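You operate a simulated robot arm through the tools that you are given. There is no shell and no other tool. Be economical: measure what you need, move in short steps, check, and stop when the job is done.

You run a simulated robot arm. Do the job below in one go: nothing can be reset, and whatever is moved stays where it is left.

## Task
Turn the turntable half round, fill the board's mark box with the blue chalk and turn it back.
Fine: lamp on first and off last; the chalk goes back.
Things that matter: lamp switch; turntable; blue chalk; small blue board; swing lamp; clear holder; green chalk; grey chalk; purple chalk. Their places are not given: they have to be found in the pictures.

It is judged by the outcome, as a careful person would: the job done as asked, and still so three seconds after it is handed in. It fails if anything else is knocked over, pushed out of place, dropped, spilled or broken.

## Robot
A 7-joint arm with a two-finger parallel gripper, fixed in place. Base frame: the origin is at the foot of the arm, x ahead of it, y to its left, z up. Readings come in m, degrees, newtons and seconds.
Its first joint turns from -66.0 to 66.0 degrees. Payload 2.4 kg.
Tool frame: the origin (TCP) lies between the finger pads and is the grasp point; the fingertips stand 0.03 m ahead of it; z points along the fingers, y is the line along which they close. Largest opening 0.094 m; finger width 0.028, thickness 0.01; the body of the gripper, 0.05 by 0.096 m, starts 0.055 m behind the TCP.
Orientation is that of the tool frame in the base frame, as a unit quaternion [w, x, y, z]. With the fingers straight down and closing along the base's y, the tool's x points along the base's -x, its y along +y and its z along -z.

## Interface
- The arm moves only by the tool arm_command. Its argument "plan" is a list that holds one entry, the list of rows, each a list of 7 numbers: the shift along the tool's x, y, z in m, then the turn, a rotation vector about the tool's x, y, z in degrees, then the finger opening in m, from 0 to 0.094. In form: [[[dx, dy, dz, wx, wy, wz, jaw], ...]]. A call has 1 to 20 rows; each row is the pose to reach, as a shift and turn from the pose commanded when the call began, along the tool's axes at that moment. Rows are played at 5 a second. More than 0.05 m and 8.6 degrees between two rows, or a gripper value outside its range, and nothing of the call is played. A pose out of reach is approached as far as the arm can. The call stops where the force on the tool passes 40 N (or 10 N more than at its start, if that is more) or the arm is blocked; 0.2 s more then pass. The fingers move at their own pace (about 0.153 m/s each) and stop on an object; they squeeze with about 22 N. The grip force told is the motor's: it shows also when the fingers shut on nothing. Time passes only in rows, and 0.2 s behind the last, so rows that repeat a pose let the fingers close. It gives the time, the measured TCP pose, the force on the tool (base axes), the opening and the grip force at its end, in the units of the frame above (readings bear some noise).
- Cameras (640 x 400 px; columns grow to the right, rows downward): "scene" is fixed at [0.0334, 0.4681, 1.4467]; the picture's right is [-0.81, -0.58, 0.00], its down [-0.32, 0.44, -0.84] and it looks along [0.49, -0.68, -0.54] (base axes); focal length 323 px, centre (320, 200). "wrist" rides on the gripper at [0.076, 0.014, -0.103] in the tool frame; the picture's right is [-0.18, 0.98, 0.00], its down [-0.75, -0.14, -0.64] and it looks along [-0.63, -0.12, 0.77] (tool axes); focal length 243 px, centre (320, 200).
- snapshot(camera): a new picture of that camera. The clock stands still meanwhile.
- pixel_to_xyz(camera, pixels): for up to 12 pixels [column, row] of the newest picture of that camera ("zoom" is the newest enlarged one), the place [x, y, z] in the base frame of the surface seen there, good to about 0.003 m. The clock stands still meanwhile.
- enlarge(camera, box): a new picture of the part [left, top, right, bottom] of that camera's present view, enlarged. The clock stands still meanwhile.
- sign_off(): hands the job in; it is judged then, once.

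Go step by step. Measure first, check grasps and placings, and put right what went wrong. The budget is 80 turns and 46 pictures, counting those below and the enlarged ones. Unless the task says otherwise, let go and move clear before handing in, and close with one line.

The tools are called after ">>>" as name(argument=value, ...) on one line, values as JSON. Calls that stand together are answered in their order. arm_command: Moves the arm, as the interface text tells. Its arguments: {"type":"object","properties":{"plan":{"type":"array","items":{"type":"array","items":{"type":"array","items":{"type":"number"}}}}},"required":["plan"]} The other tools are called the same way: snapshot (camera) takes a picture; pixel_to_xyz (camera, pixels) gives the place of the surface under pixels of a picture; enlarge (camera, box) takes an enlarged picture of a part of a camera's view; sign_off () hands the job in.

At the start:

```text
t: 0.0
tcp_pos: [0.4013, -0.1552, 1.1981]
tool_rot: [0.001, 0.0, 1.0, 0.001]
ft_force: [0.7, -1.4, -0.4]
grip_width: 0.0938
finger_force: 0.2
```

scene: 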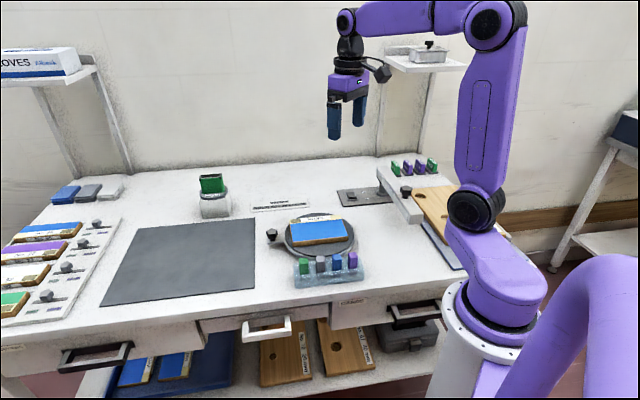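
wrist: 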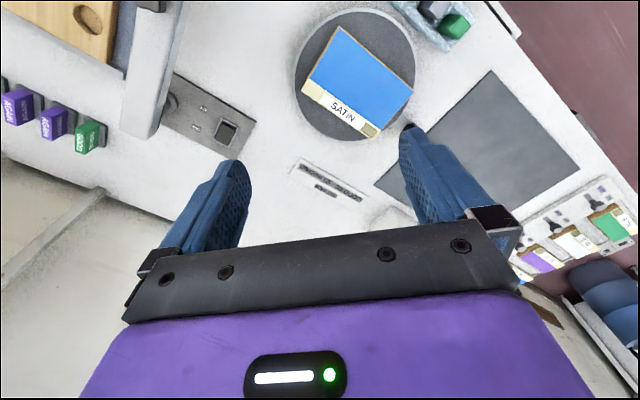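

The scene shows the turntable with a blue board near (320,232), the chalk holder near (330,268), and a plate that may be the lamp switch near (365,196). I'll enlarge these areas first.

>>> enlarge(camera="scene", box=[240, 180, 400, 300])

>>> enlarge(camera="scene", box=[320, 140, 480, 260])

>>> enlarge(camera="wrist", box=[140, 0, 460, 200])

```text
3.33 times, centred on (320, 240) of scene
```

zoom: 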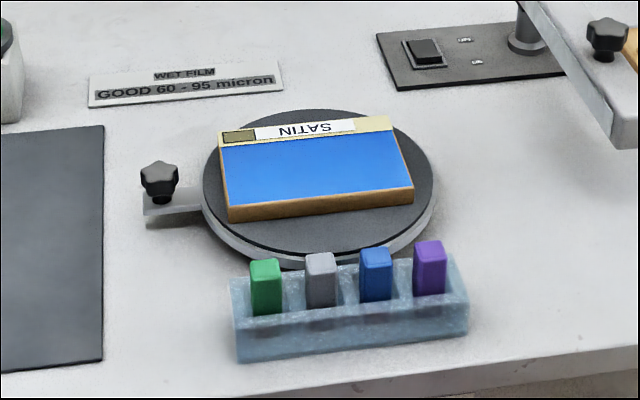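

```text
3.33 times, centred on (400, 200) of scene
```

zoom: 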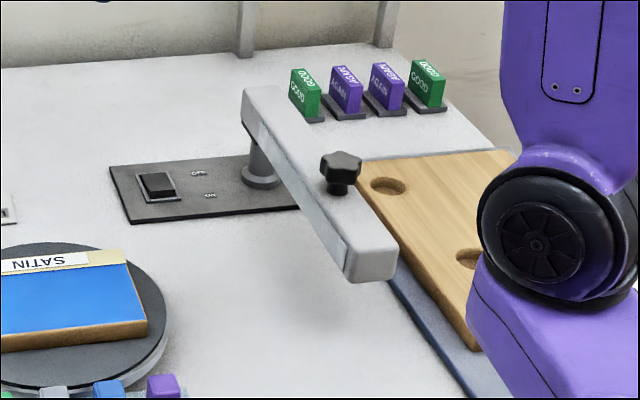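

```text
2.00 times, centred on (300, 100) of wrist
```

zoom: 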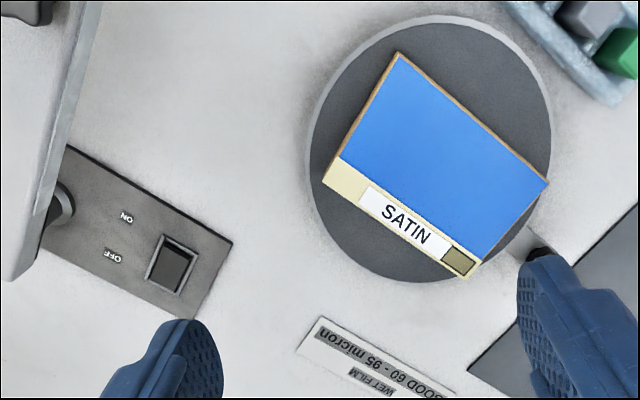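

The mark box is the olive rectangle on the cream strip of the board. The switch is a rocker with ON/OFF marks. Next I'll measure positions.

>>> enlarge(camera="scene", box=[260, 190, 380, 290])

>>> pixel_to_xyz(camera="scene", pixels=[[272, 233], [278, 240], [299, 214], [337, 211], [342, 235], [297, 243], [320, 217], [306, 261], [320, 259], [337, 257], [352, 255], [359, 186]])

>>> pixel_to_xyz(camera="wrist", pixels=[[226, 132], [203, 108], [197, 128], [370, 131], [318, 88], [338, 28], [413, 93], [405, 128], [355, 75], [172, 102], [150, 130], [180, 10]])

>>> pixel_to_xyz(camera="scene", pixels=[[383, 170], [412, 208], [416, 218], [405, 188], [385, 185], [348, 190], [393, 203], [300, 283], [358, 280], [356, 265], [299, 265], [372, 189]])

```text
4.00 times, centred on (320, 240) of scene
```

zoom: 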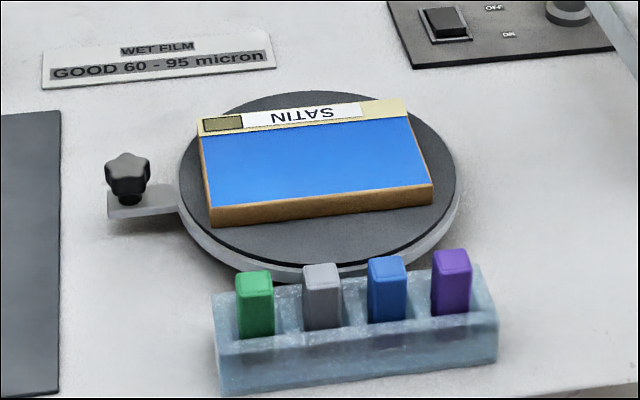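

```text
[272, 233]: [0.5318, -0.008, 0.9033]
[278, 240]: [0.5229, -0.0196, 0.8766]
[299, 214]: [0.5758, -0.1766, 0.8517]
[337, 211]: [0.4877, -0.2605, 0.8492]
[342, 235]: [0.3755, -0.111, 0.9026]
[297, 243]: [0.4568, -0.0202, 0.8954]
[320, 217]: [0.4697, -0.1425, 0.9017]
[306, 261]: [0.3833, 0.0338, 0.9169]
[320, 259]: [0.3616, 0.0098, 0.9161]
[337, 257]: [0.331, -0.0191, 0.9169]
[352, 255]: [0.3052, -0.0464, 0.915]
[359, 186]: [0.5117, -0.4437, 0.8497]
```

```text
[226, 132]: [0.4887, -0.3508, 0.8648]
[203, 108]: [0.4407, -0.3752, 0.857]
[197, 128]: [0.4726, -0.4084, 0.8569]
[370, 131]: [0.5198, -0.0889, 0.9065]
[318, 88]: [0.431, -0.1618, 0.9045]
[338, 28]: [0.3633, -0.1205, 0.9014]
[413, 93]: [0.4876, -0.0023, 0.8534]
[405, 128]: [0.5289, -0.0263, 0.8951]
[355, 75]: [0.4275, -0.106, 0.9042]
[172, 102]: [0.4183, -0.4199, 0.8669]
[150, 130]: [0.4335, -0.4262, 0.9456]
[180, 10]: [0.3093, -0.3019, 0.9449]
```

```text
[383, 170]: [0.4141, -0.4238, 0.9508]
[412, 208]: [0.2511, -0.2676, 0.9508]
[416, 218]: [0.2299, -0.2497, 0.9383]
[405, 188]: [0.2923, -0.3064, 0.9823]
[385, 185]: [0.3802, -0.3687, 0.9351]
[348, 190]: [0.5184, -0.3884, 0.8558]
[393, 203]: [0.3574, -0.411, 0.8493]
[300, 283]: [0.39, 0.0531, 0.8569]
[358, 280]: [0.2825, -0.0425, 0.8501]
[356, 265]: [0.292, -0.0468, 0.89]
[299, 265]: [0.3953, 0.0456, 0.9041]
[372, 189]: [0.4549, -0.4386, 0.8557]
```

Measured heights put the table near z = 0.85, not 0.304, so I'll trust the measurements. I'll move closer to the switch with the fingers closed to see which way the rocker is tipped.

>>> arm_command(plan=[[[0, -0.03, 0.03, 0, 0, 0, 0.06], [0, -0.06, 0.06, 0, 0, 0, 0.03], [0, -0.09, 0.08, 0, 0, 0, 0.0], [0, -0.12, 0.1, 0, 0, 0, 0], [0, -0.14, 0.1, 0, 0, 0, 0], [0, -0.14, 0.1, 0, 0, 0, 0]]])

>>> snapshot(camera="wrist")

```text
t: 1.4
tcp_pos: [0.4018, -0.2952, 1.0981]
tool_rot: [0.001, 0.0, 1.0, 0.001]
ft_force: [-0.1, 0.8, -0.1]
grip_width: 0.0002
finger_force: 21.7
```

```text
39 pictures are left
```

wrist: 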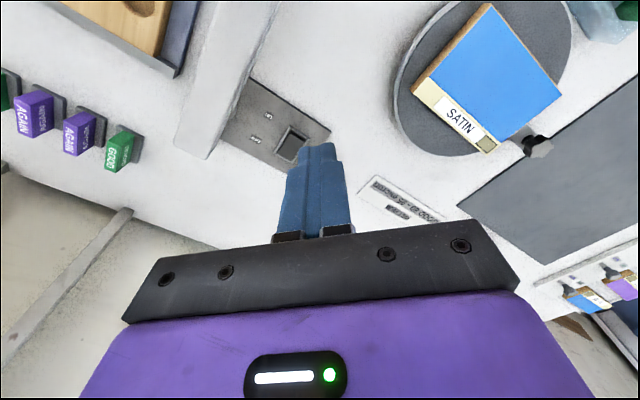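

The rocker is at about (292,143), right by the finger. I'll enlarge it and measure.

>>> enlarge(camera="wrist", box=[220, 80, 348, 160])

>>> pixel_to_xyz(camera="zoom", pixels=[[332, 238], [390, 260], [370, 300], [350, 330], [420, 290], [310, 370], [245, 172], [180, 310], [340, 265], [365, 275], [370, 245]])

```text
5.00 times, centred on (284, 120) of wrist
```

zoom: 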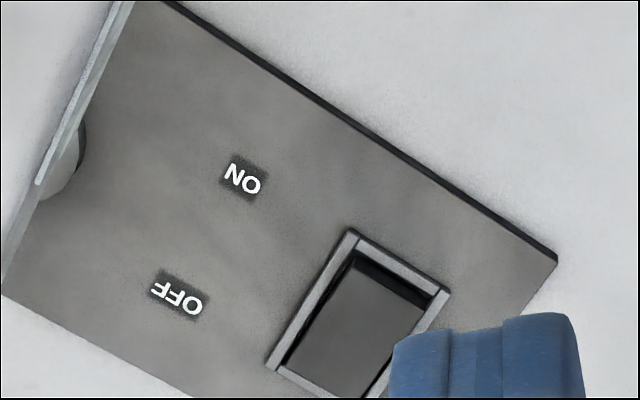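

```text
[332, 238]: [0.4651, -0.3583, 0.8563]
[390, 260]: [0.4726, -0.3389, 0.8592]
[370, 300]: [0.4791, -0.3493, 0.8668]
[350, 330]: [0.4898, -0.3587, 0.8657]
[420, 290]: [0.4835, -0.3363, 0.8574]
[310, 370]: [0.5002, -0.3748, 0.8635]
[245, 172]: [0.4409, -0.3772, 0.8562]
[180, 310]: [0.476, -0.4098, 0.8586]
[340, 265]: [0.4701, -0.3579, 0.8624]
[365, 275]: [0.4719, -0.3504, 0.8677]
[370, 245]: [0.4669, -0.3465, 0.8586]
```

The ON end is raised (z ≈ 0.868) and the OFF end is low, so the lamp is off. I'll move above the ON end near (0.474, -0.345), staying clear of the lamp arm.

>>> arm_command(plan=[[[-0.03, -0.02, 0.03, 0, 0, 0, 0], [-0.06, -0.04, 0.06, 0, 0, 0, 0], [-0.073, -0.05, 0.1, 0, 0, 0, 0], [-0.073, -0.05, 0.14, 0, 0, 0, 0], [-0.073, -0.05, 0.18, 0, 0, 0, 0], [-0.073, -0.05, 0.18, 0, 0, 0, 0]]])

>>> snapshot(camera="wrist")

>>> snapshot(camera="scene")

```text
t: 2.8
tcp_pos: [0.4747, -0.3461, 0.9185]
tool_rot: [0.001, 0.0, 1.0, 0.001]
ft_force: [-1.1, 0.3, 0.4]
grip_width: 0.0
finger_force: 22.2
```

```text
37 pictures are left
```

wrist: 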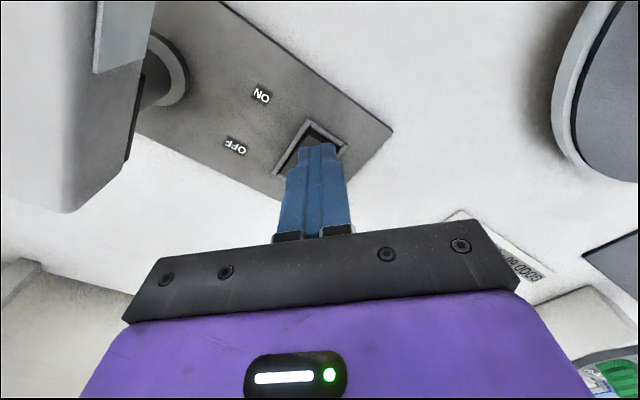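

```text
36 pictures are left
```

scene: 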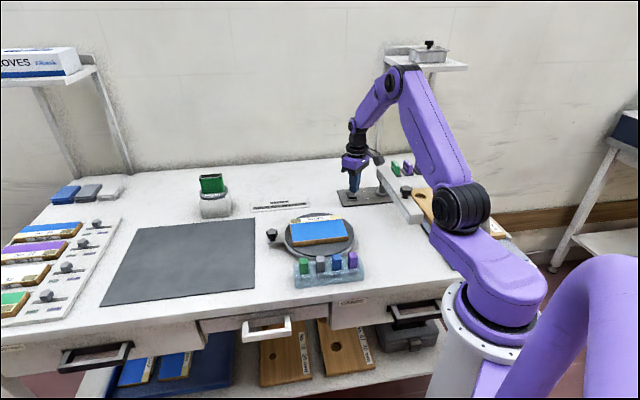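

The fingertips are over the rocker's ON end at (318,145). I'll press down in small steps, then lift.

>>> arm_command(plan=[[[0, 0, 0.01, 0, 0, 0, 0], [0, 0, 0.016, 0, 0, 0, 0], [0, 0, 0.02, 0, 0, 0, 0], [0, 0, 0.023, 0, 0, 0, 0], [0, 0, 0.026, 0, 0, 0, 0]]])

>>> enlarge(camera="scene", box=[240, 140, 480, 290])

```text
t: 4.0
tcp_pos: [0.4761, -0.3437, 0.895]
tool_rot: [0.002, 0.0, 1.0, 0.0]
ft_force: [-5.9, 4.4, 15.7]
grip_width: 0.0002
finger_force: 22.0
```

```text
2.67 times, centred on (360, 215) of scene
```

zoom: 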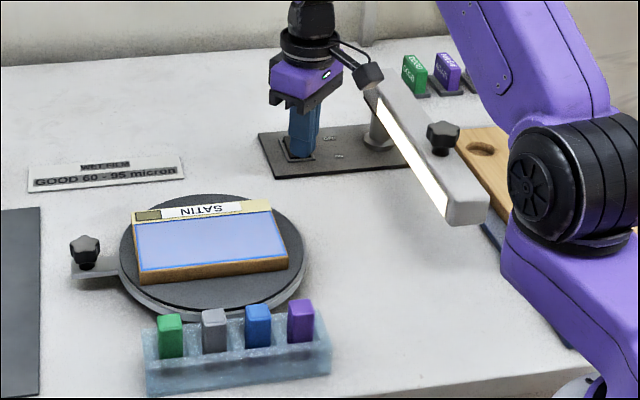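

The lamp is now on: its strip is bright at (410,145) in the zoom. I'll lift off and move above the turntable for a close look.

>>> arm_command(plan=[[[0, 0, -0.04, 0, 0, 0, 0], [0, 0, -0.08, 0, 0, 0, 0], [0, 0.03, -0.12, 0, 0, 0, 0.0], [0.02, 0.07, -0.155, 0, 0, 0, 0.04], [0.04, 0.11, -0.155, 0, 0, 0, 0.08], [0.06, 0.15, -0.155, 0, 0, 0, 0.08], [0.08, 0.19, -0.155, 0, 0, 0, 0.08], [0.1, 0.23, -0.155, 0, 0, 0, 0.08], [0.12, 0.26, -0.155, 0, 0, 0, 0.08], [0.14, 0.28, -0.155, 0, 0, 0, 0.08], [0.14, 0.28, -0.155, 0, 0, 0, 0.08]]])

>>> snapshot(camera="wrist")

```text
refused: row 4 steps farther than a row can; nothing moved
```

```text
34 pictures are left
```

wrist: 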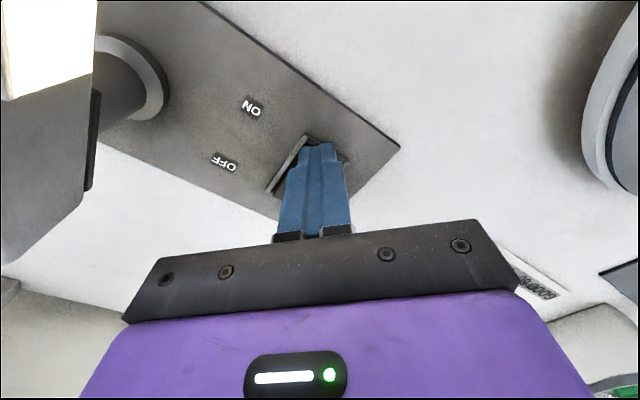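

One step was too long and the call was refused. I'll resend the path with shorter steps.

>>> arm_command(plan=[[[0, 0, -0.04, 0, 0, 0, 0], [0, 0, -0.08, 0, 0, 0, 0], [0, 0.02, -0.12, 0, 0, 0, 0.0], [0.01, 0.05, -0.15, 0, 0, 0, 0.04], [0.03, 0.09, -0.155, 0, 0, 0, 0.08], [0.05, 0.13, -0.155, 0, 0, 0, 0.08], [0.07, 0.17, -0.155, 0, 0, 0, 0.08], [0.09, 0.21, -0.155, 0, 0, 0, 0.08], [0.11, 0.25, -0.155, 0, 0, 0, 0.08], [0.13, 0.28, -0.155, 0, 0, 0, 0.08], [0.13, 0.28, -0.155, 0, 0, 0, 0.08]]])

>>> snapshot(camera="wrist")

```text
t: 6.4
tcp_pos: [0.3433, -0.0621, 1.0476]
tool_rot: [0.001, 0.0, 1.0, 0.001]
ft_force: [0.9, 1.0, -0.4]
grip_width: 0.0801
finger_force: 0.0
```

```text
33 pictures are left
```

wrist: 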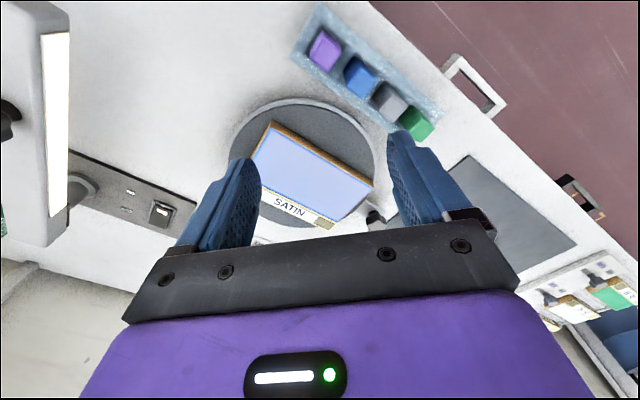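

This view shows everything on the turntable and the chalks. I'll enlarge and measure the disc edge, the mark box and the chalk tops.

>>> enlarge(camera="wrist", box=[220, 80, 412, 240])

>>> pixel_to_xyz(camera="wrist", pixels=[[240, 142], [255, 118], [292, 103], [330, 113], [356, 139], [368, 170], [328, 42], [362, 70], [391, 95], [419, 118], [376, 216], [361, 206]])

>>> pixel_to_xyz(camera="zoom", pixels=[[316, 467], [330, 455], [383, 478], [369, 495], [170, 135], [518, 345], [135, 370], [385, 500], [505, 440], [534, 450], [350, 475], [330, 310]])

```text
2.50 times, centred on (316, 160) of wrist
```

zoom: 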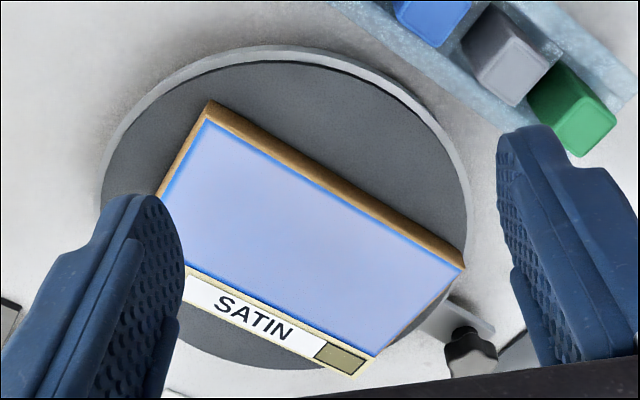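

```text
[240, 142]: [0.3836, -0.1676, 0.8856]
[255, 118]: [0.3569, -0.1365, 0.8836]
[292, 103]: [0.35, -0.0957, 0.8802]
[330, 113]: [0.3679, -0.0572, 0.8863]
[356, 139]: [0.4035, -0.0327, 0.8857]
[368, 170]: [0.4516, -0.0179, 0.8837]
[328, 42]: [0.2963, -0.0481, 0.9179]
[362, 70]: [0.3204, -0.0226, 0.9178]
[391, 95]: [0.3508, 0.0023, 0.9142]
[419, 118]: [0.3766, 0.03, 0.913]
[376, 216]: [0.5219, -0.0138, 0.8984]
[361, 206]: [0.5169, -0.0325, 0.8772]
```

```text
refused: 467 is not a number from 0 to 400
```

>>> pixel_to_xyz(camera="zoom", pixels=[[318, 358], [328, 345], [366, 359], [355, 374], [208, 104], [463, 268], [465, 335], [490, 345], [110, 190], [230, 365], [295, 366], [320, 220]])

>>> pixel_to_xyz(camera="zoom", pixels=[[105, 180], [150, 100], [225, 60], [300, 60], [380, 88], [440, 145], [465, 215], [462, 285], [195, 345], [260, 368], [470, 355], [300, 45]])

```text
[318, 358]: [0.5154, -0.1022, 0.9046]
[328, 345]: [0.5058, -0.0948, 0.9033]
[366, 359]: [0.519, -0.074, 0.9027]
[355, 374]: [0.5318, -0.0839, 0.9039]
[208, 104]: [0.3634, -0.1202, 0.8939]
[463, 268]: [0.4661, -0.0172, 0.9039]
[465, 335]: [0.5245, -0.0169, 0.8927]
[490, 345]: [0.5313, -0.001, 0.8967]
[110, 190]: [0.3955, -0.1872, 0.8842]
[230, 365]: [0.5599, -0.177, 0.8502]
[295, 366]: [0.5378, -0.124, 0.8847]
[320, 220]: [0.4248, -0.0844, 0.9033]
```

```text
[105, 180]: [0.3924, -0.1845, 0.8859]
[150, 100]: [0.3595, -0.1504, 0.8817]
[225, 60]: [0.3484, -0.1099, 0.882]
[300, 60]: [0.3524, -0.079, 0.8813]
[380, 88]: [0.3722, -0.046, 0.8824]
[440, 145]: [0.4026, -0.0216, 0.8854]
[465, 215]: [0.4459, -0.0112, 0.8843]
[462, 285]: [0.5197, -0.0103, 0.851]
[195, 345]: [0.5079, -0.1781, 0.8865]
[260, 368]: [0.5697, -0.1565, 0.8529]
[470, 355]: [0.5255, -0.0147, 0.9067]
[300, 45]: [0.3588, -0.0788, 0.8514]
```

The disc fits a centre of (0.443, -0.107) with R 0.095, and the knob is near (0.528, -0.010) at a radius of about 0.13. The chalk holder blocks the near side, so I'll turn it clockwise past the far side. I'll move above the knob while yawing about +70° so I can turn the wrist with it.

>>> arm_command(plan=[[[-0.018, 0.005, 0, 0, 0, -7, 0.07], [-0.036, 0.01, 0, 0, 0, -14, 0.07], [-0.054, 0.015, 0, 0, 0, -21, 0.07], [-0.072, 0.02, 0, 0, 0, -28, 0.07], [-0.09, 0.025, 0, 0, 0, -35, 0.07], [-0.108, 0.03, 0, 0, 0, -42, 0.07], [-0.126, 0.035, 0, 0, 0, -49, 0.07], [-0.144, 0.04, 0, 0, 0, -56, 0.07], [-0.162, 0.046, 0, 0, 0, -63, 0.07], [-0.185, 0.052, 0, 0, 0, -70, 0.07], [-0.185, 0.052, 0.04, 0, 0, -70, 0.07], [-0.185, 0.052, 0.07, 0, 0, -70, 0.07], [-0.185, 0.052, 0.07, 0, 0, -70, 0.07]]])

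>>> snapshot(camera="wrist")

```text
t: 9.2
tcp_pos: [0.5282, -0.0129, 0.9778]
tool_rot: [0.001, -0.573, 0.819, 0.0]
ft_force: [0.0, 0.7, 0.1]
grip_width: 0.07
finger_force: 0.0
```

```text
31 pictures are left
```

wrist: 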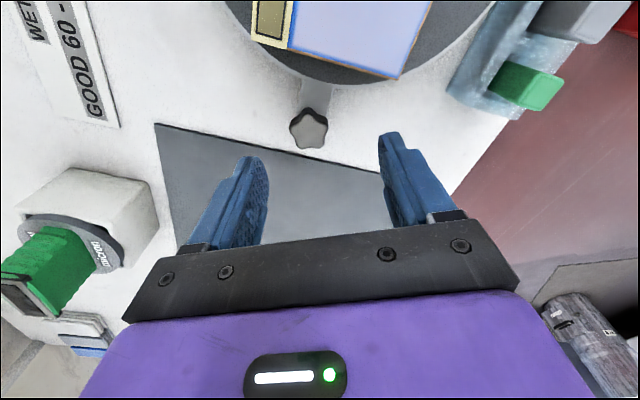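

>>> enlarge(camera="wrist", box=[260, 60, 388, 160])

>>> pixel_to_xyz(camera="wrist", pixels=[[309, 110], [309, 122], [294, 123], [326, 122], [309, 132], [309, 145], [316, 82], [302, 84], [330, 88]])

```text
4.00 times, centred on (324, 110) of wrist
```

zoom: 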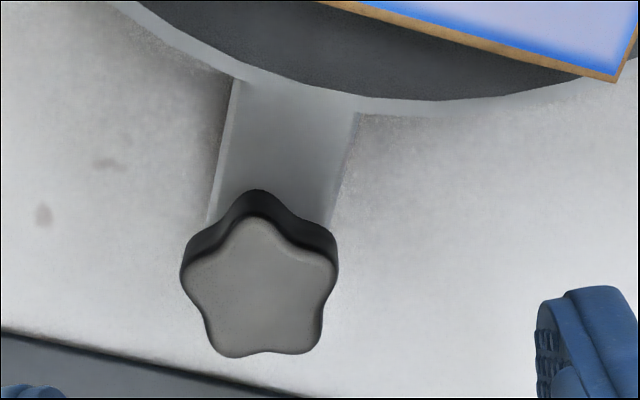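

```text
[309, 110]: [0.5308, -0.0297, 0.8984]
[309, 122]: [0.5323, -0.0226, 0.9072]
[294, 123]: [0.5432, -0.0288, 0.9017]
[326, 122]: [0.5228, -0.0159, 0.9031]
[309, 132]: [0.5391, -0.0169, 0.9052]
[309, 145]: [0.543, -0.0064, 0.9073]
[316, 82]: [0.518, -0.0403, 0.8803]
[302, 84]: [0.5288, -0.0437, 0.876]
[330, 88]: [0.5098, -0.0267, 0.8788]
```

The knob's centre is near (0.539, -0.016), with its top at 0.907 and a width of about 0.031. I'll shift onto it, lower with the jaw at 0.052 and close.

>>> arm_command(plan=[[[-0.001, -0.011, 0, 0, 0, 0, 0.052], [-0.001, -0.011, 0.02, 0, 0, 0, 0.052], [-0.001, -0.011, 0.04, 0, 0, 0, 0.052], [-0.001, -0.011, 0.055, 0, 0, 0, 0.052], [-0.001, -0.011, 0.064, 0, 0, 0, 0.052], [-0.001, -0.011, 0.064, 0, 0, 0, 0.052]]])

>>> snapshot(camera="wrist")

```text
t: 10.6
tcp_pos: [0.5402, -0.0163, 0.9144]
tool_rot: [0.001, -0.574, 0.819, 0.0]
ft_force: [0.3, -1.1, 0.2]
grip_width: 0.052
finger_force: 0.0
```

```text
29 pictures are left
```

wrist: 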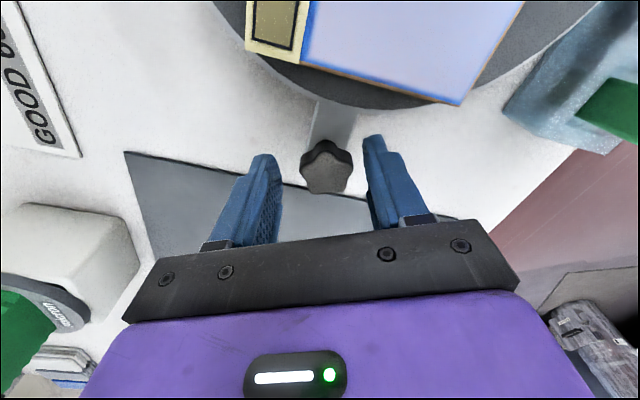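

The knob sits between the fingers at (326,170). Closing now.

>>> arm_command(plan=[[[0, 0, 0, 0, 0, 0, 0.035], [0, 0, 0, 0, 0, 0, 0.02], [0, 0, 0, 0, 0, 0, 0.02], [0, 0, 0, 0, 0, 0, 0.02]]])

```text
t: 11.6
tcp_pos: [0.5401, -0.0164, 0.9149]
tool_rot: [0.002, -0.574, 0.819, 0.001]
ft_force: [-2.6, -1.7, -0.7]
grip_width: 0.0298
finger_force: 44.9
```

The grip is holding at 0.030 m. I'll start turning clockwise with 40° along the arc.

>>> arm_command(plan=[[[0.00953, -0.01589, 0, 0, 0, 8, 0.02], [0.02118, -0.0303, 0, 0, 0, 16, 0.02], [0.03472, -0.04295, 0, 0, 0, 24, 0.02], [0.04989, -0.05359, 0, 0, 0, 32, 0.02], [0.0664, -0.06203, 0, 0, 0, 40, 0.02], [0.0664, -0.06203, 0, 0, 0, 40, 0.02]]])

>>> snapshot(camera="scene")

```text
t: 13.0
tcp_pos: [0.5769, -0.0982, 0.914]
tool_rot: [-0.002, -0.257, 0.966, 0.002]
ft_force: [-22.9, -2.8, 7.7]
grip_width: 0.0298
finger_force: 45.0
```

```text
28 pictures are left
```

scene: 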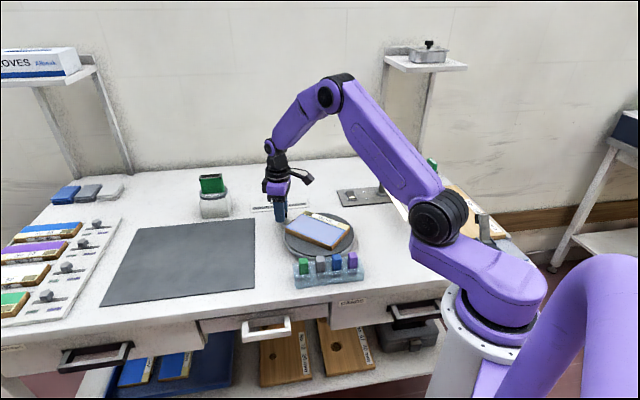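

The turntable turns with the knob, but an inward force of 23 N in x says my arc is slightly too wide. I'll shift 3 mm inward and read the force again.

>>> arm_command(plan=[[[0.0026, 0.0015, 0, 0, 0, 0, 0.02], [0.0026, 0.0015, 0, 0, 0, 0, 0.02]]])

```text
t: 13.6
tcp_pos: [0.5758, -0.0968, 0.9138]
tool_rot: [0.003, -0.259, 0.966, -0.001]
ft_force: [5.8, -1.6, -6.5]
grip_width: 0.0297
finger_force: 44.8
```

The force is back to about 6 N, so the centre is nearer (0.445, -0.105) with R 0.130. I'll continue another 24°.

>>> arm_command(plan=[[[0.008, -0.0173, 0, 0, 0, 8, 0.02], [0.0198, -0.0312, 0, 0, 0, 16, 0.02], [0.0332, -0.0433, 0, 0, 0, 24, 0.02], [0.0332, -0.0433, 0, 0, 0, 24, 0.02]]])

```text
t: 14.6
tcp_pos: [0.5684, -0.1536, 0.9146]
tool_rot: [0.002, -0.052, 0.999, 0.0]
ft_force: [9.2, -5.3, -20.7]
grip_width: 0.0295
finger_force: 45.4
```

The three measured points fit a centre of (0.447, -0.107) with R = 0.130 very well. I'll continue 32° on that arc and ease down 1.5 mm to relieve the vertical load.

>>> arm_command(plan=[[[0.0065, -0.0157, 0.0015, 0, 0, 8, 0.02], [0.0179, -0.0298, 0.0015, 0, 0, 16, 0.02], [0.0312, -0.0422, 0.0015, 0, 0, 24, 0.02], [0.0461, -0.0526, 0.0015, 0, 0, 32, 0.02], [0.0461, -0.0526, 0.0015, 0, 0, 32, 0.02]]])

```text
t: 15.8
tcp_pos: [0.5255, -0.2094, 0.9143]
tool_rot: [0.002, 0.227, 0.974, 0.001]
ft_force: [-2.1, 4.8, 10.7]
grip_width: 0.0297
finger_force: 44.9
```

Forces are small now. I'll continue another 40°.

>>> arm_command(plan=[[[0.0093, -0.0156, -0.0005, 0, 0, 8, 0.02], [0.0207, -0.0297, -0.0005, 0, 0, 16, 0.02], [0.034, -0.0421, -0.0005, 0, 0, 24, 0.02], [0.0489, -0.0524, -0.0005, 0, 0, 32, 0.02], [0.065, -0.0606, -0.0005, 0, 0, 40, 0.02], [0.065, -0.0606, -0.0005, 0, 0, 40, 0.02]]])

>>> snapshot(camera="scene")

```text
t: 17.2
tcp_pos: [0.4401, -0.2375, 0.9126]
tool_rot: [0.002, 0.547, 0.837, 0.001]
ft_force: [-2.7, -11.3, 19.3]
grip_width: 0.0297
finger_force: 44.7
```

```text
27 pictures are left
```

scene: 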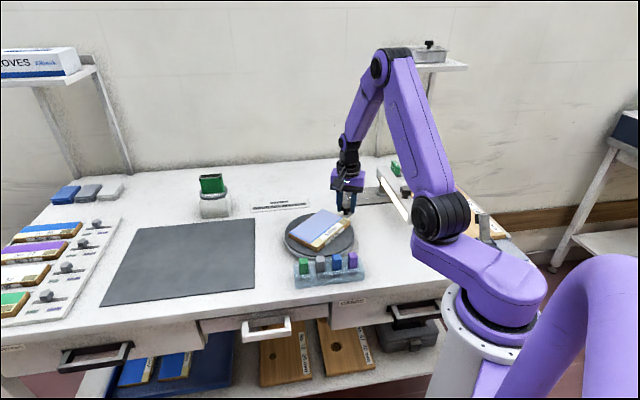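

About 43° remain to (0.354, -0.198). I'll finish the half turn, raising 1 mm to relieve the vertical load.

>>> arm_command(plan=[[[0.01, -0.0165, -0.001, 0, 0, 8.5, 0.02], [0.0223, -0.0313, -0.001, 0, 0, 17, 0.02], [0.0367, -0.0441, -0.001, 0, 0, 25.5, 0.02], [0.0528, -0.0546, -0.001, 0, 0, 34, 0.02], [0.0709, -0.063, -0.001, 0, 0, 42.5, 0.02], [0.0709, -0.063, -0.001, 0, 0, 42.5, 0.02]]])

>>> snapshot(camera="wrist")

>>> enlarge(camera="scene", box=[240, 140, 480, 290])

```text
t: 18.6
tcp_pos: [0.3526, -0.1976, 0.9135]
tool_rot: [0.001, 0.814, 0.582, 0.002]
ft_force: [-6.4, -28.3, -12.0]
grip_width: 0.0297
finger_force: 45.1
```

```text
26 pictures are left
```

wrist: 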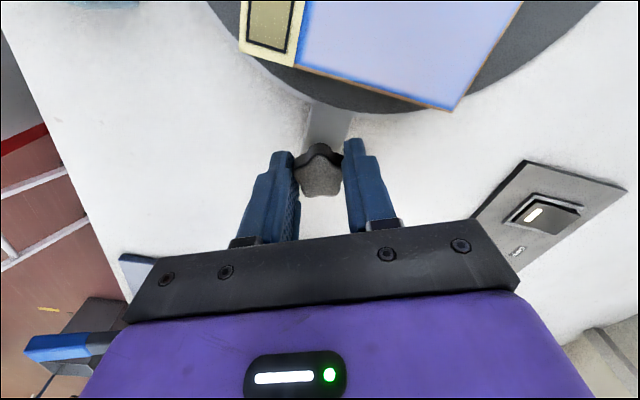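

```text
2.67 times, centred on (360, 215) of scene
```

zoom: 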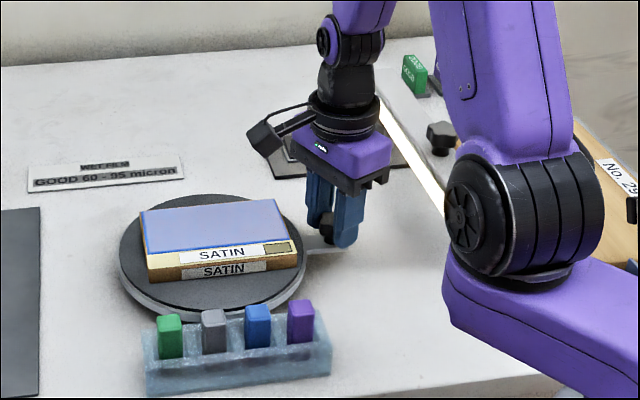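

The half turn is done: the mark box is now on the near side, at zoom (277,247). I'll release the knob and go straight up.

>>> arm_command(plan=[[[0, 0, 0, 0, 0, 0, 0.03], [0, 0, 0, 0, 0, 0, 0.04], [0, 0, 0, 0, 0, 0, 0.052], [0, 0, -0.02, 0, 0, 0, 0.052], [0, 0, -0.06, 0, 0, 0, 0.052], [0, 0, -0.1, 0, 0, 0, 0.052], [0, 0, -0.14, 0, 0, 0, 0.052], [0, 0, -0.16, 0, 0, 0, 0.052], [0, 0, -0.16, 0, 0, 0, 0.052]]])

```text
t: 20.6
tcp_pos: [0.3529, -0.1979, 1.0736]
tool_rot: [0.001, 0.812, 0.584, 0.001]
ft_force: [-0.6, 0.3, 0.0]
grip_width: 0.0521
finger_force: 0.0
```

I'm clear of the knob. Next I'll turn to yaw +44°, aligned across the holder row, while moving above the blue chalk.

>>> arm_command(plan=[[[0.0083, -0.0044, 0.0015, 0, 0, -8.03, 0.052], [0.0166, -0.0088, 0.003, 0, 0, -16.06, 0.052], [0.0249, -0.0131, 0.0045, 0, 0, -24.09, 0.052], [0.0332, -0.0175, 0.006, 0, 0, -32.12, 0.052], [0.0415, -0.0219, 0.0075, 0, 0, -40.15, 0.052], [0.0498, -0.0263, 0.009, 0, 0, -48.18, 0.052], [0.0581, -0.0307, 0.0105, 0, 0, -56.21, 0.052], [0.0664, -0.035, 0.012, 0, 0, -64.24, 0.052], [0.0747, -0.0394, 0.0135, 0, 0, -72.27, 0.052], [0.083, -0.0438, 0.015, 0, 0, -80.3, 0.052], [0.0913, -0.0482, 0.0165, 0, 0, -88.33, 0.052], [0.0996, -0.0526, 0.018, 0, 0, -96.36, 0.052], [0.1079, -0.0569, 0.0195, 0, 0, -104.39, 0.052], [0.1162, -0.0613, 0.021, 0, 0, -112.42, 0.052], [0.1245, -0.0657, 0.0225, 0, 0, -120.45, 0.052], [0.1328, -0.0701, 0.024, 0, 0, -128.48, 0.052], [0.1411, -0.0745, 0.0255, 0, 0, -136.51, 0.052], [0.1494, -0.0789, 0.027, 0, 0, -144.54, 0.052], [0.1577, -0.0833, 0.03, 0, 0, -152.5, 0.052], [0.1577, -0.0833, 0.03, 0, 0, -152.5, 0.052]]])

>>> snapshot(camera="wrist")

```text
t: 24.8
tcp_pos: [0.3245, -0.021, 1.0437]
tool_rot: [0.001, -0.376, 0.927, 0.0]
ft_force: [-0.3, -0.2, -0.6]
grip_width: 0.0519
finger_force: 0.1
```

```text
24 pictures are left
```

wrist: 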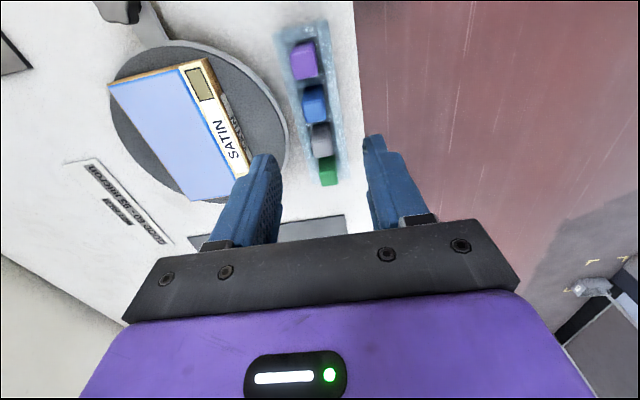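

The blue chalk is at (315,102) and the mark box at (202,84). I'll enlarge and measure both.

>>> enlarge(camera="wrist", box=[264, 60, 360, 120])

>>> pixel_to_xyz(camera="zoom", pixels=[[320, 200], [300, 200], [370, 200], [340, 240], [360, 270], [430, 200], [250, 230], [410, 80], [240, 90], [350, 290]])

>>> enlarge(camera="wrist", box=[168, 50, 264, 110])

```text
6.67 times, centred on (312, 90) of wrist
```

zoom: 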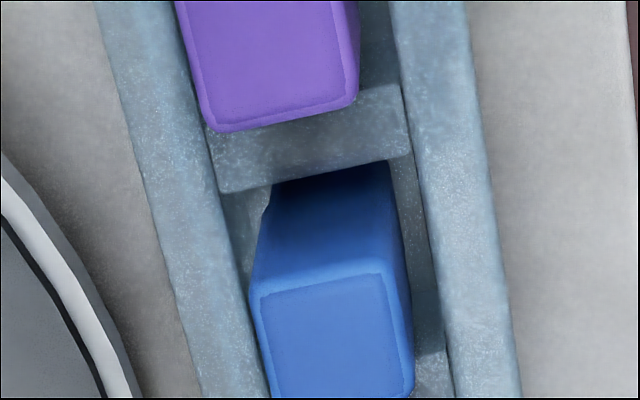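

```text
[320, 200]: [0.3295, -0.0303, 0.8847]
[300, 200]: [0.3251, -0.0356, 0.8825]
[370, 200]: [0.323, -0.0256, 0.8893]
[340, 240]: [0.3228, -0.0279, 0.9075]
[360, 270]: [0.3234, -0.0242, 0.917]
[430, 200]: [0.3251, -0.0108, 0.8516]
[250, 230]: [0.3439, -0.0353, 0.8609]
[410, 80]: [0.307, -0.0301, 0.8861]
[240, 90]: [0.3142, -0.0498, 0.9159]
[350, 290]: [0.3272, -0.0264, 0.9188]
```

```text
6.67 times, centred on (216, 80) of wrist
```

zoom: 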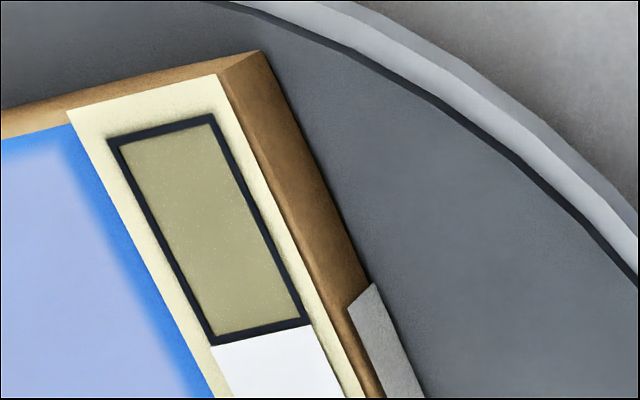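

>>> pixel_to_xyz(camera="zoom", pixels=[[113, 139], [210, 119], [307, 322], [213, 340], [210, 230], [125, 150], [205, 130], [298, 315], [218, 330]])

>>> enlarge(camera="wrist", box=[256, 70, 376, 145])

>>> pixel_to_xyz(camera="zoom", pixels=[[272, 135], [367, 120], [383, 205], [290, 220], [328, 172], [210, 200], [420, 160], [460, 180], [350, 250], [300, 345], [390, 345], [350, 320]])

```text
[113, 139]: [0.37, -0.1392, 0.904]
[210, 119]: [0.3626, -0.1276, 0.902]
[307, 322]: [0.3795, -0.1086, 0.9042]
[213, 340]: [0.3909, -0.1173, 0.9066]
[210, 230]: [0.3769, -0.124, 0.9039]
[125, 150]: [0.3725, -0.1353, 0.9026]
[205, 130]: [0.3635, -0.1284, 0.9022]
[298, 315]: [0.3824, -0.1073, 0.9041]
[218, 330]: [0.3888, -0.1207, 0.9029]
```

```text
5.33 times, centred on (316, 108) of wrist
```

zoom: 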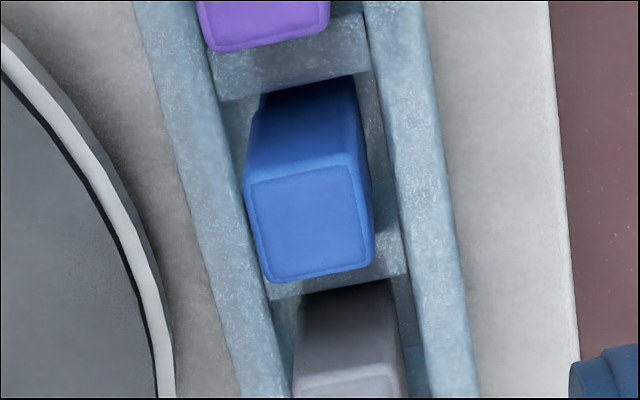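

```text
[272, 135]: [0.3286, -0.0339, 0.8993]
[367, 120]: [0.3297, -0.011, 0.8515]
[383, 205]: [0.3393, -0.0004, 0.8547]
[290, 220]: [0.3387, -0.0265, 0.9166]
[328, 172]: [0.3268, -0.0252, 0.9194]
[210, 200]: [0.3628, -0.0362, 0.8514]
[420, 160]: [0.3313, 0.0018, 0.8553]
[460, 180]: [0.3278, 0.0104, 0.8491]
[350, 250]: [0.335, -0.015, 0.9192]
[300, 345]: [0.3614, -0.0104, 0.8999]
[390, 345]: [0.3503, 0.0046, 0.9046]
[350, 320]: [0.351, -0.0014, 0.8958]
```

Ray geometry puts the chalk's centre at (0.333, -0.0226) with its top at 0.918, and the mark box's centre at (0.376, -0.123) at z 0.904, roughly 0.030 × 0.014. I'll lower to just above the chalk and check alignment.

>>> arm_command(plan=[[[-0.005, -0.0071, 0.03, 0, 0, 0, 0.042], [-0.005, -0.0071, 0.06, 0, 0, 0, 0.042], [-0.005, -0.0071, 0.085, 0, 0, 0, 0.042], [-0.005, -0.0071, 0.085, 0, 0, 0, 0.042]]])

>>> snapshot(camera="wrist")

```text
t: 25.8
tcp_pos: [0.3331, -0.0224, 0.9594]
tool_rot: [0.0, -0.374, 0.927, 0.0]
ft_force: [0.0, -0.1, -0.3]
grip_width: 0.0419
finger_force: 0.0
```

```text
20 pictures are left
```

wrist: 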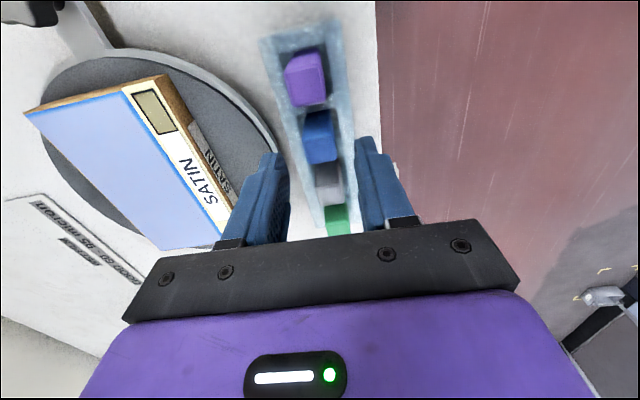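

The chalk sits centred under the TCP at (321,148). I'll lower to a TCP height of 0.923 and close.

>>> arm_command(plan=[[[0, 0, 0.015, 0, 0, 0, 0.042], [0, 0, 0.028, 0, 0, 0, 0.042], [0, 0, 0.0365, 0, 0, 0, 0.042], [0, 0, 0.0365, 0, 0, 0, 0.03], [0, 0, 0.0365, 0, 0, 0, 0.01], [0, 0, 0.0365, 0, 0, 0, 0.01], [0, 0, 0.0365, 0, 0, 0, 0.01]]])

>>> snapshot(camera="wrist")

```text
t: 27.4
tcp_pos: [0.3342, -0.0232, 0.9219]
tool_rot: [0.002, -0.375, 0.927, 0.001]
ft_force: [0.6, 0.3, 0.5]
grip_width: 0.0199
finger_force: 21.8
```

```text
19 pictures are left
```

wrist: 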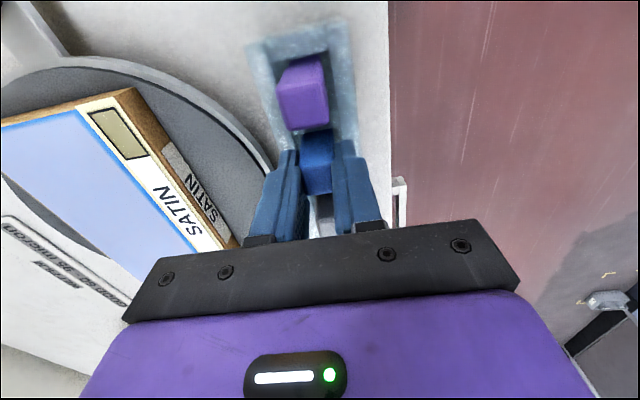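

The chalk is gripped at 0.020 m wide. I'll lift it straight up and look at its lower end.

>>> arm_command(plan=[[[0, 0, -0.02, 0, 0, 0, 0.01], [0, 0, -0.045, 0, 0, 0, 0.01], [0, 0, -0.07, 0, 0, 0, 0.01], [0, 0, -0.1, 0, 0, 0, 0.01], [0, 0, -0.1, 0, 0, 0, 0.01]]])

>>> enlarge(camera="scene", box=[280, 180, 400, 280])

```text
t: 28.6
tcp_pos: [0.3343, -0.0205, 1.0225]
tool_rot: [0.001, -0.375, 0.927, 0.0]
ft_force: [-0.2, -0.8, 0.0]
grip_width: 0.0196
finger_force: 21.9
```

```text
4.00 times, centred on (340, 230) of scene
```

zoom: 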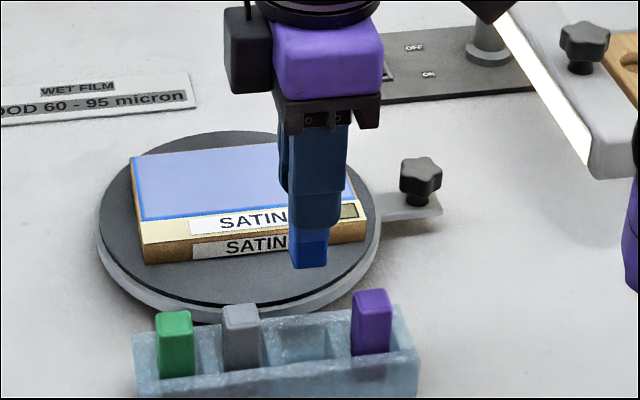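

>>> pixel_to_xyz(camera="zoom", pixels=[[300, 264], [308, 240], [322, 266], [300, 255], [312, 262], [310, 225], [285, 370], [300, 325], [320, 330], [300, 345]])

```text
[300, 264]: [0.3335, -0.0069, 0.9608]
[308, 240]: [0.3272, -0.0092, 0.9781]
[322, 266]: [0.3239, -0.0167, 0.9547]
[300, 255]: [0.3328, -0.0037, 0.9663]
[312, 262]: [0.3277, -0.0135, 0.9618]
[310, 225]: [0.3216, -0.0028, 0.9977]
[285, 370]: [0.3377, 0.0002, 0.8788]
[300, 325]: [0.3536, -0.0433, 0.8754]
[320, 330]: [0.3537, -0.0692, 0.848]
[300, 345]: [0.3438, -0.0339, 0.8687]
```

The chalk's lower end is about 0.066 below the TCP. I'll move it over the mark box and hover with the chalk end about 15 mm above the board.

>>> arm_command(plan=[[[0.013, -0.034, 0, 0, 0, 0, 0.01], [0.026, -0.068, 0, 0, 0, 0, 0.01], [0.0393, -0.1018, 0, 0, 0, 0, 0.01], [0.0393, -0.1018, 0.02, 0, 0, 0, 0.01], [0.0393, -0.1018, 0.037, 0, 0, 0, 0.01], [0.0393, -0.1018, 0.037, 0, 0, 0, 0.01]]])

>>> snapshot(camera="wrist")

>>> enlarge(camera="scene", box=[300, 190, 380, 240])

```text
t: 30.0
tcp_pos: [0.3767, -0.1223, 0.9832]
tool_rot: [0.001, -0.375, 0.927, 0.001]
ft_force: [-0.5, 0.7, -0.5]
grip_width: 0.0198
finger_force: 22.1
```

```text
17 pictures are left
```

wrist: 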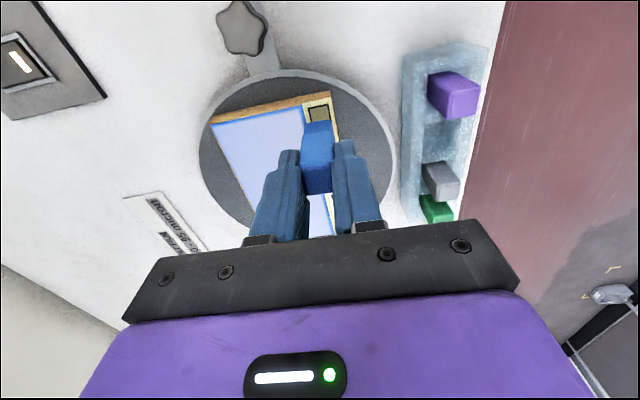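

```text
8.00 times, centred on (340, 215) of scene
```

zoom: 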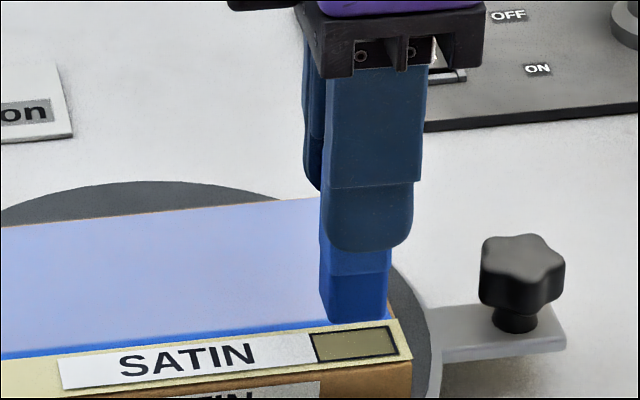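

The chalk is above the box, with its end at about zoom (355,318). I'll lower gently until it just touches.

>>> arm_command(plan=[[[0, 0, 0.006, 0, 0, 0, 0.01], [0, 0, 0.009, 0, 0, 0, 0.01], [0, 0, 0.011, 0, 0, 0, 0.01], [0, 0, 0.012, 0, 0, 0, 0.01], [0, 0, 0.012, 0, 0, 0, 0.01]]])

>>> enlarge(camera="scene", box=[300, 190, 380, 240])

```text
t: 31.2
tcp_pos: [0.3769, -0.1225, 0.9737]
tool_rot: [0.0, -0.374, 0.927, 0.001]
ft_force: [0.1, -0.3, -0.9]
grip_width: 0.0198
finger_force: 21.9
```

```text
8.00 times, centred on (340, 215) of scene
```

zoom: 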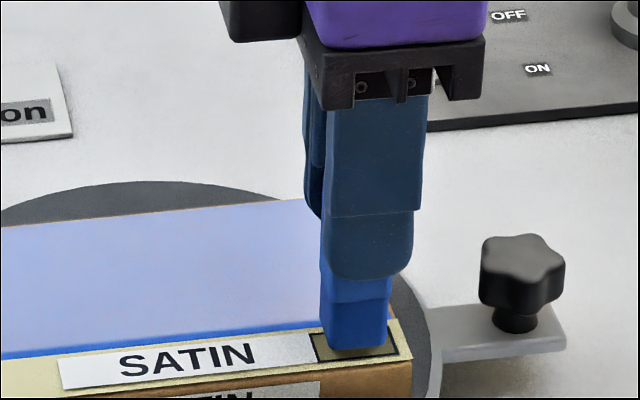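

No contact yet, so I'll keep lowering in 1 mm steps.

>>> arm_command(plan=[[[0, 0, 0.001, 0, 0, 0, 0.01], [0, 0, 0.002, 0, 0, 0, 0.01], [0, 0, 0.003, 0, 0, 0, 0.01], [0, 0, 0.003, 0, 0, 0, 0.01]]])

```text
t: 32.2
tcp_pos: [0.3774, -0.1228, 0.9702]
tool_rot: [0.001, -0.374, 0.927, 0.0]
ft_force: [-0.3, -0.7, -0.7]
grip_width: 0.0198
finger_force: 22.4
```

>>> arm_command(plan=[[[0, 0, 0.001, 0, 0, 0, 0.01], [0, 0, 0.0015, 0, 0, 0, 0.01], [0, 0, 0.002, 0, 0, 0, 0.01], [0, 0, 0.002, 0, 0, 0, 0.01]]])

>>> enlarge(camera="scene", box=[300, 190, 380, 240])

```text
t: 33.2
tcp_pos: [0.3767, -0.1229, 0.9675]
tool_rot: [0.003, -0.374, 0.927, 0.0]
ft_force: [-0.1, -1.7, 14.8]
grip_width: 0.0198
finger_force: 21.8
```

```text
8.00 times, centred on (340, 215) of scene
```

zoom: 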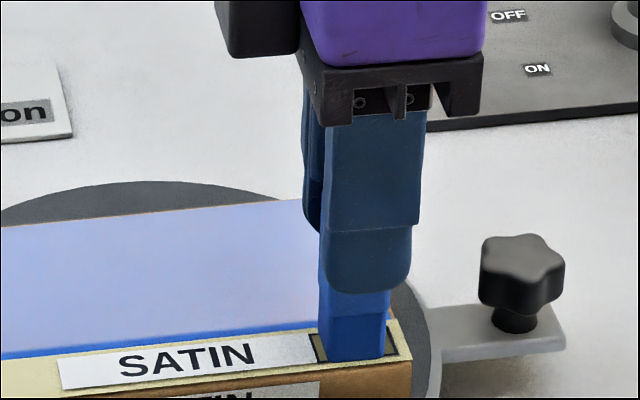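

Contact was made at about 0.968 with 15 N. I'll lift and see what mark that left.

>>> arm_command(plan=[[[0, 0, -0.01, 0, 0, 0, 0.01], [0, 0, -0.035, 0, 0, 0, 0.01], [0.02, 0, -0.055, 0, 0, 0, 0.01], [0.05, 0, -0.055, 0, 0, 0, 0.01], [0.05, 0, -0.055, 0, 0, 0, 0.01]]])

>>> enlarge(camera="scene", box=[300, 190, 380, 240])

```text
t: 34.4
tcp_pos: [0.34, -0.1583, 1.0238]
tool_rot: [0.0, -0.375, 0.927, 0.001]
ft_force: [0.1, -0.4, 0.2]
grip_width: 0.0197
finger_force: 21.8
```

```text
8.00 times, centred on (340, 215) of scene
```

zoom: 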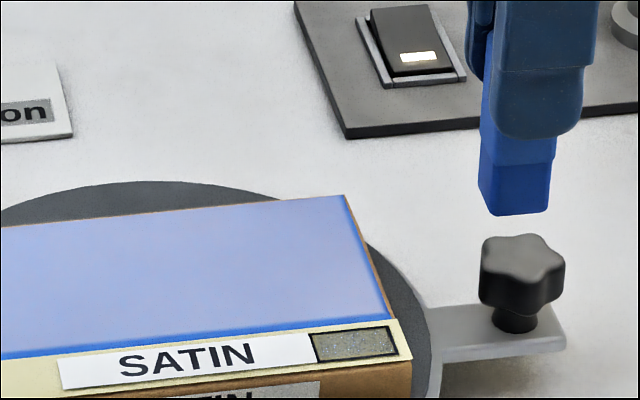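

The box now shows an even light chalk speckle at zoom (353,344) and nothing outside it. It needs rubbing to fill, so I'll check the box centre first.

>>> pixel_to_xyz(camera="zoom", pixels=[[353, 344], [315, 335], [388, 328], [398, 354], [320, 361], [353, 330], [356, 358]])

>>> enlarge(camera="scene", box=[332, 226, 356, 241])

```text
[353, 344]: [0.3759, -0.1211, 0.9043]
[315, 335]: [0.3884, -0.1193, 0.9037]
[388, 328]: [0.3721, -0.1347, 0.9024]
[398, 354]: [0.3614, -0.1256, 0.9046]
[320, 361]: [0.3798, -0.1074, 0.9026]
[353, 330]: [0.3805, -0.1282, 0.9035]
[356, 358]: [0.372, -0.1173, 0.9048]
```

```text
16.00 times, centred on (344, 234) of scene
```

zoom: 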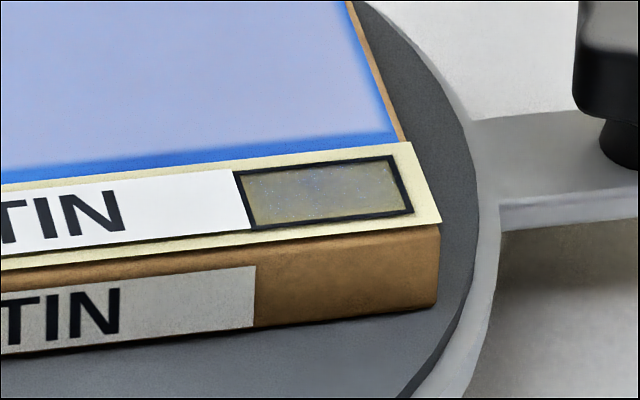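

The specks sit about 2 mm to the −x(tool) side. I'll return centred on the box, press lightly and stroke along its length.

>>> arm_command(plan=[[[-0.025, 0.001, 0, 0, 0, 0, 0.01], [-0.049, 0.001, 0, 0, 0, 0, 0.01], [-0.049, 0.001, 0.03, 0, 0, 0, 0.01], [-0.049, 0.001, 0.048, 0, 0, 0, 0.01], [-0.049, 0.001, 0.0535, 0, 0, 0, 0.01], [-0.049, 0.001, 0.0545, 0, 0, 0, 0.01], [-0.046, 0.001, 0.0545, 0, 0, 0, 0.01], [-0.043, 0.001, 0.0545, 0, 0, 0, 0.01], [-0.041, 0.001, 0.0545, 0, 0, 0, 0.01], [-0.044, 0.001, 0.0545, 0, 0, 0, 0.01], [-0.047, 0.001, 0.0545, 0, 0, 0, 0.01], [-0.05, 0.001, 0.0545, 0, 0, 0, 0.01], [-0.053, 0.001, 0.0545, 0, 0, 0, 0.01], [-0.056, 0.001, 0.0545, 0, 0, 0, 0.01], [-0.053, 0.001, 0.0545, 0, 0, 0, 0.01], [-0.05, 0.001, 0.0545, 0, 0, 0, 0.01], [-0.047, 0.001, 0.0545, 0, 0, 0, 0.01], [-0.044, 0.001, 0.0545, 0, 0, 0, 0.01], [-0.041, 0.001, 0.0545, 0, 0, 0, 0.01], [-0.041, 0.001, 0.0545, 0, 0, 0, 0.01]]])

>>> enlarge(camera="scene", box=[316, 216, 364, 246])

```text
t: 38.6
tcp_pos: [0.368, -0.128, 0.9703]
tool_rot: [0.0, -0.375, 0.927, 0.0]
ft_force: [0.5, -0.4, 0.3]
grip_width: 0.0198
finger_force: 21.6
```

```text
13.33 times, centred on (340, 231) of scene
```

zoom: 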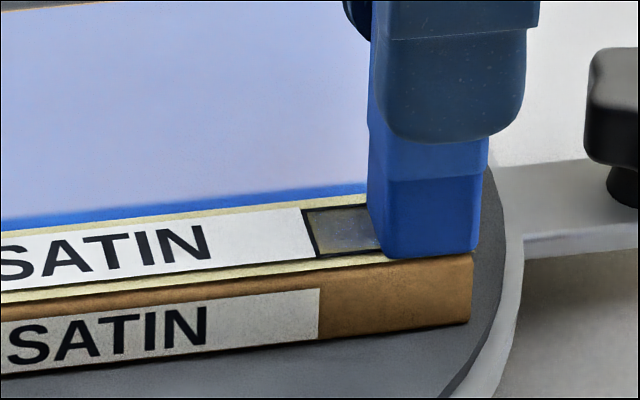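

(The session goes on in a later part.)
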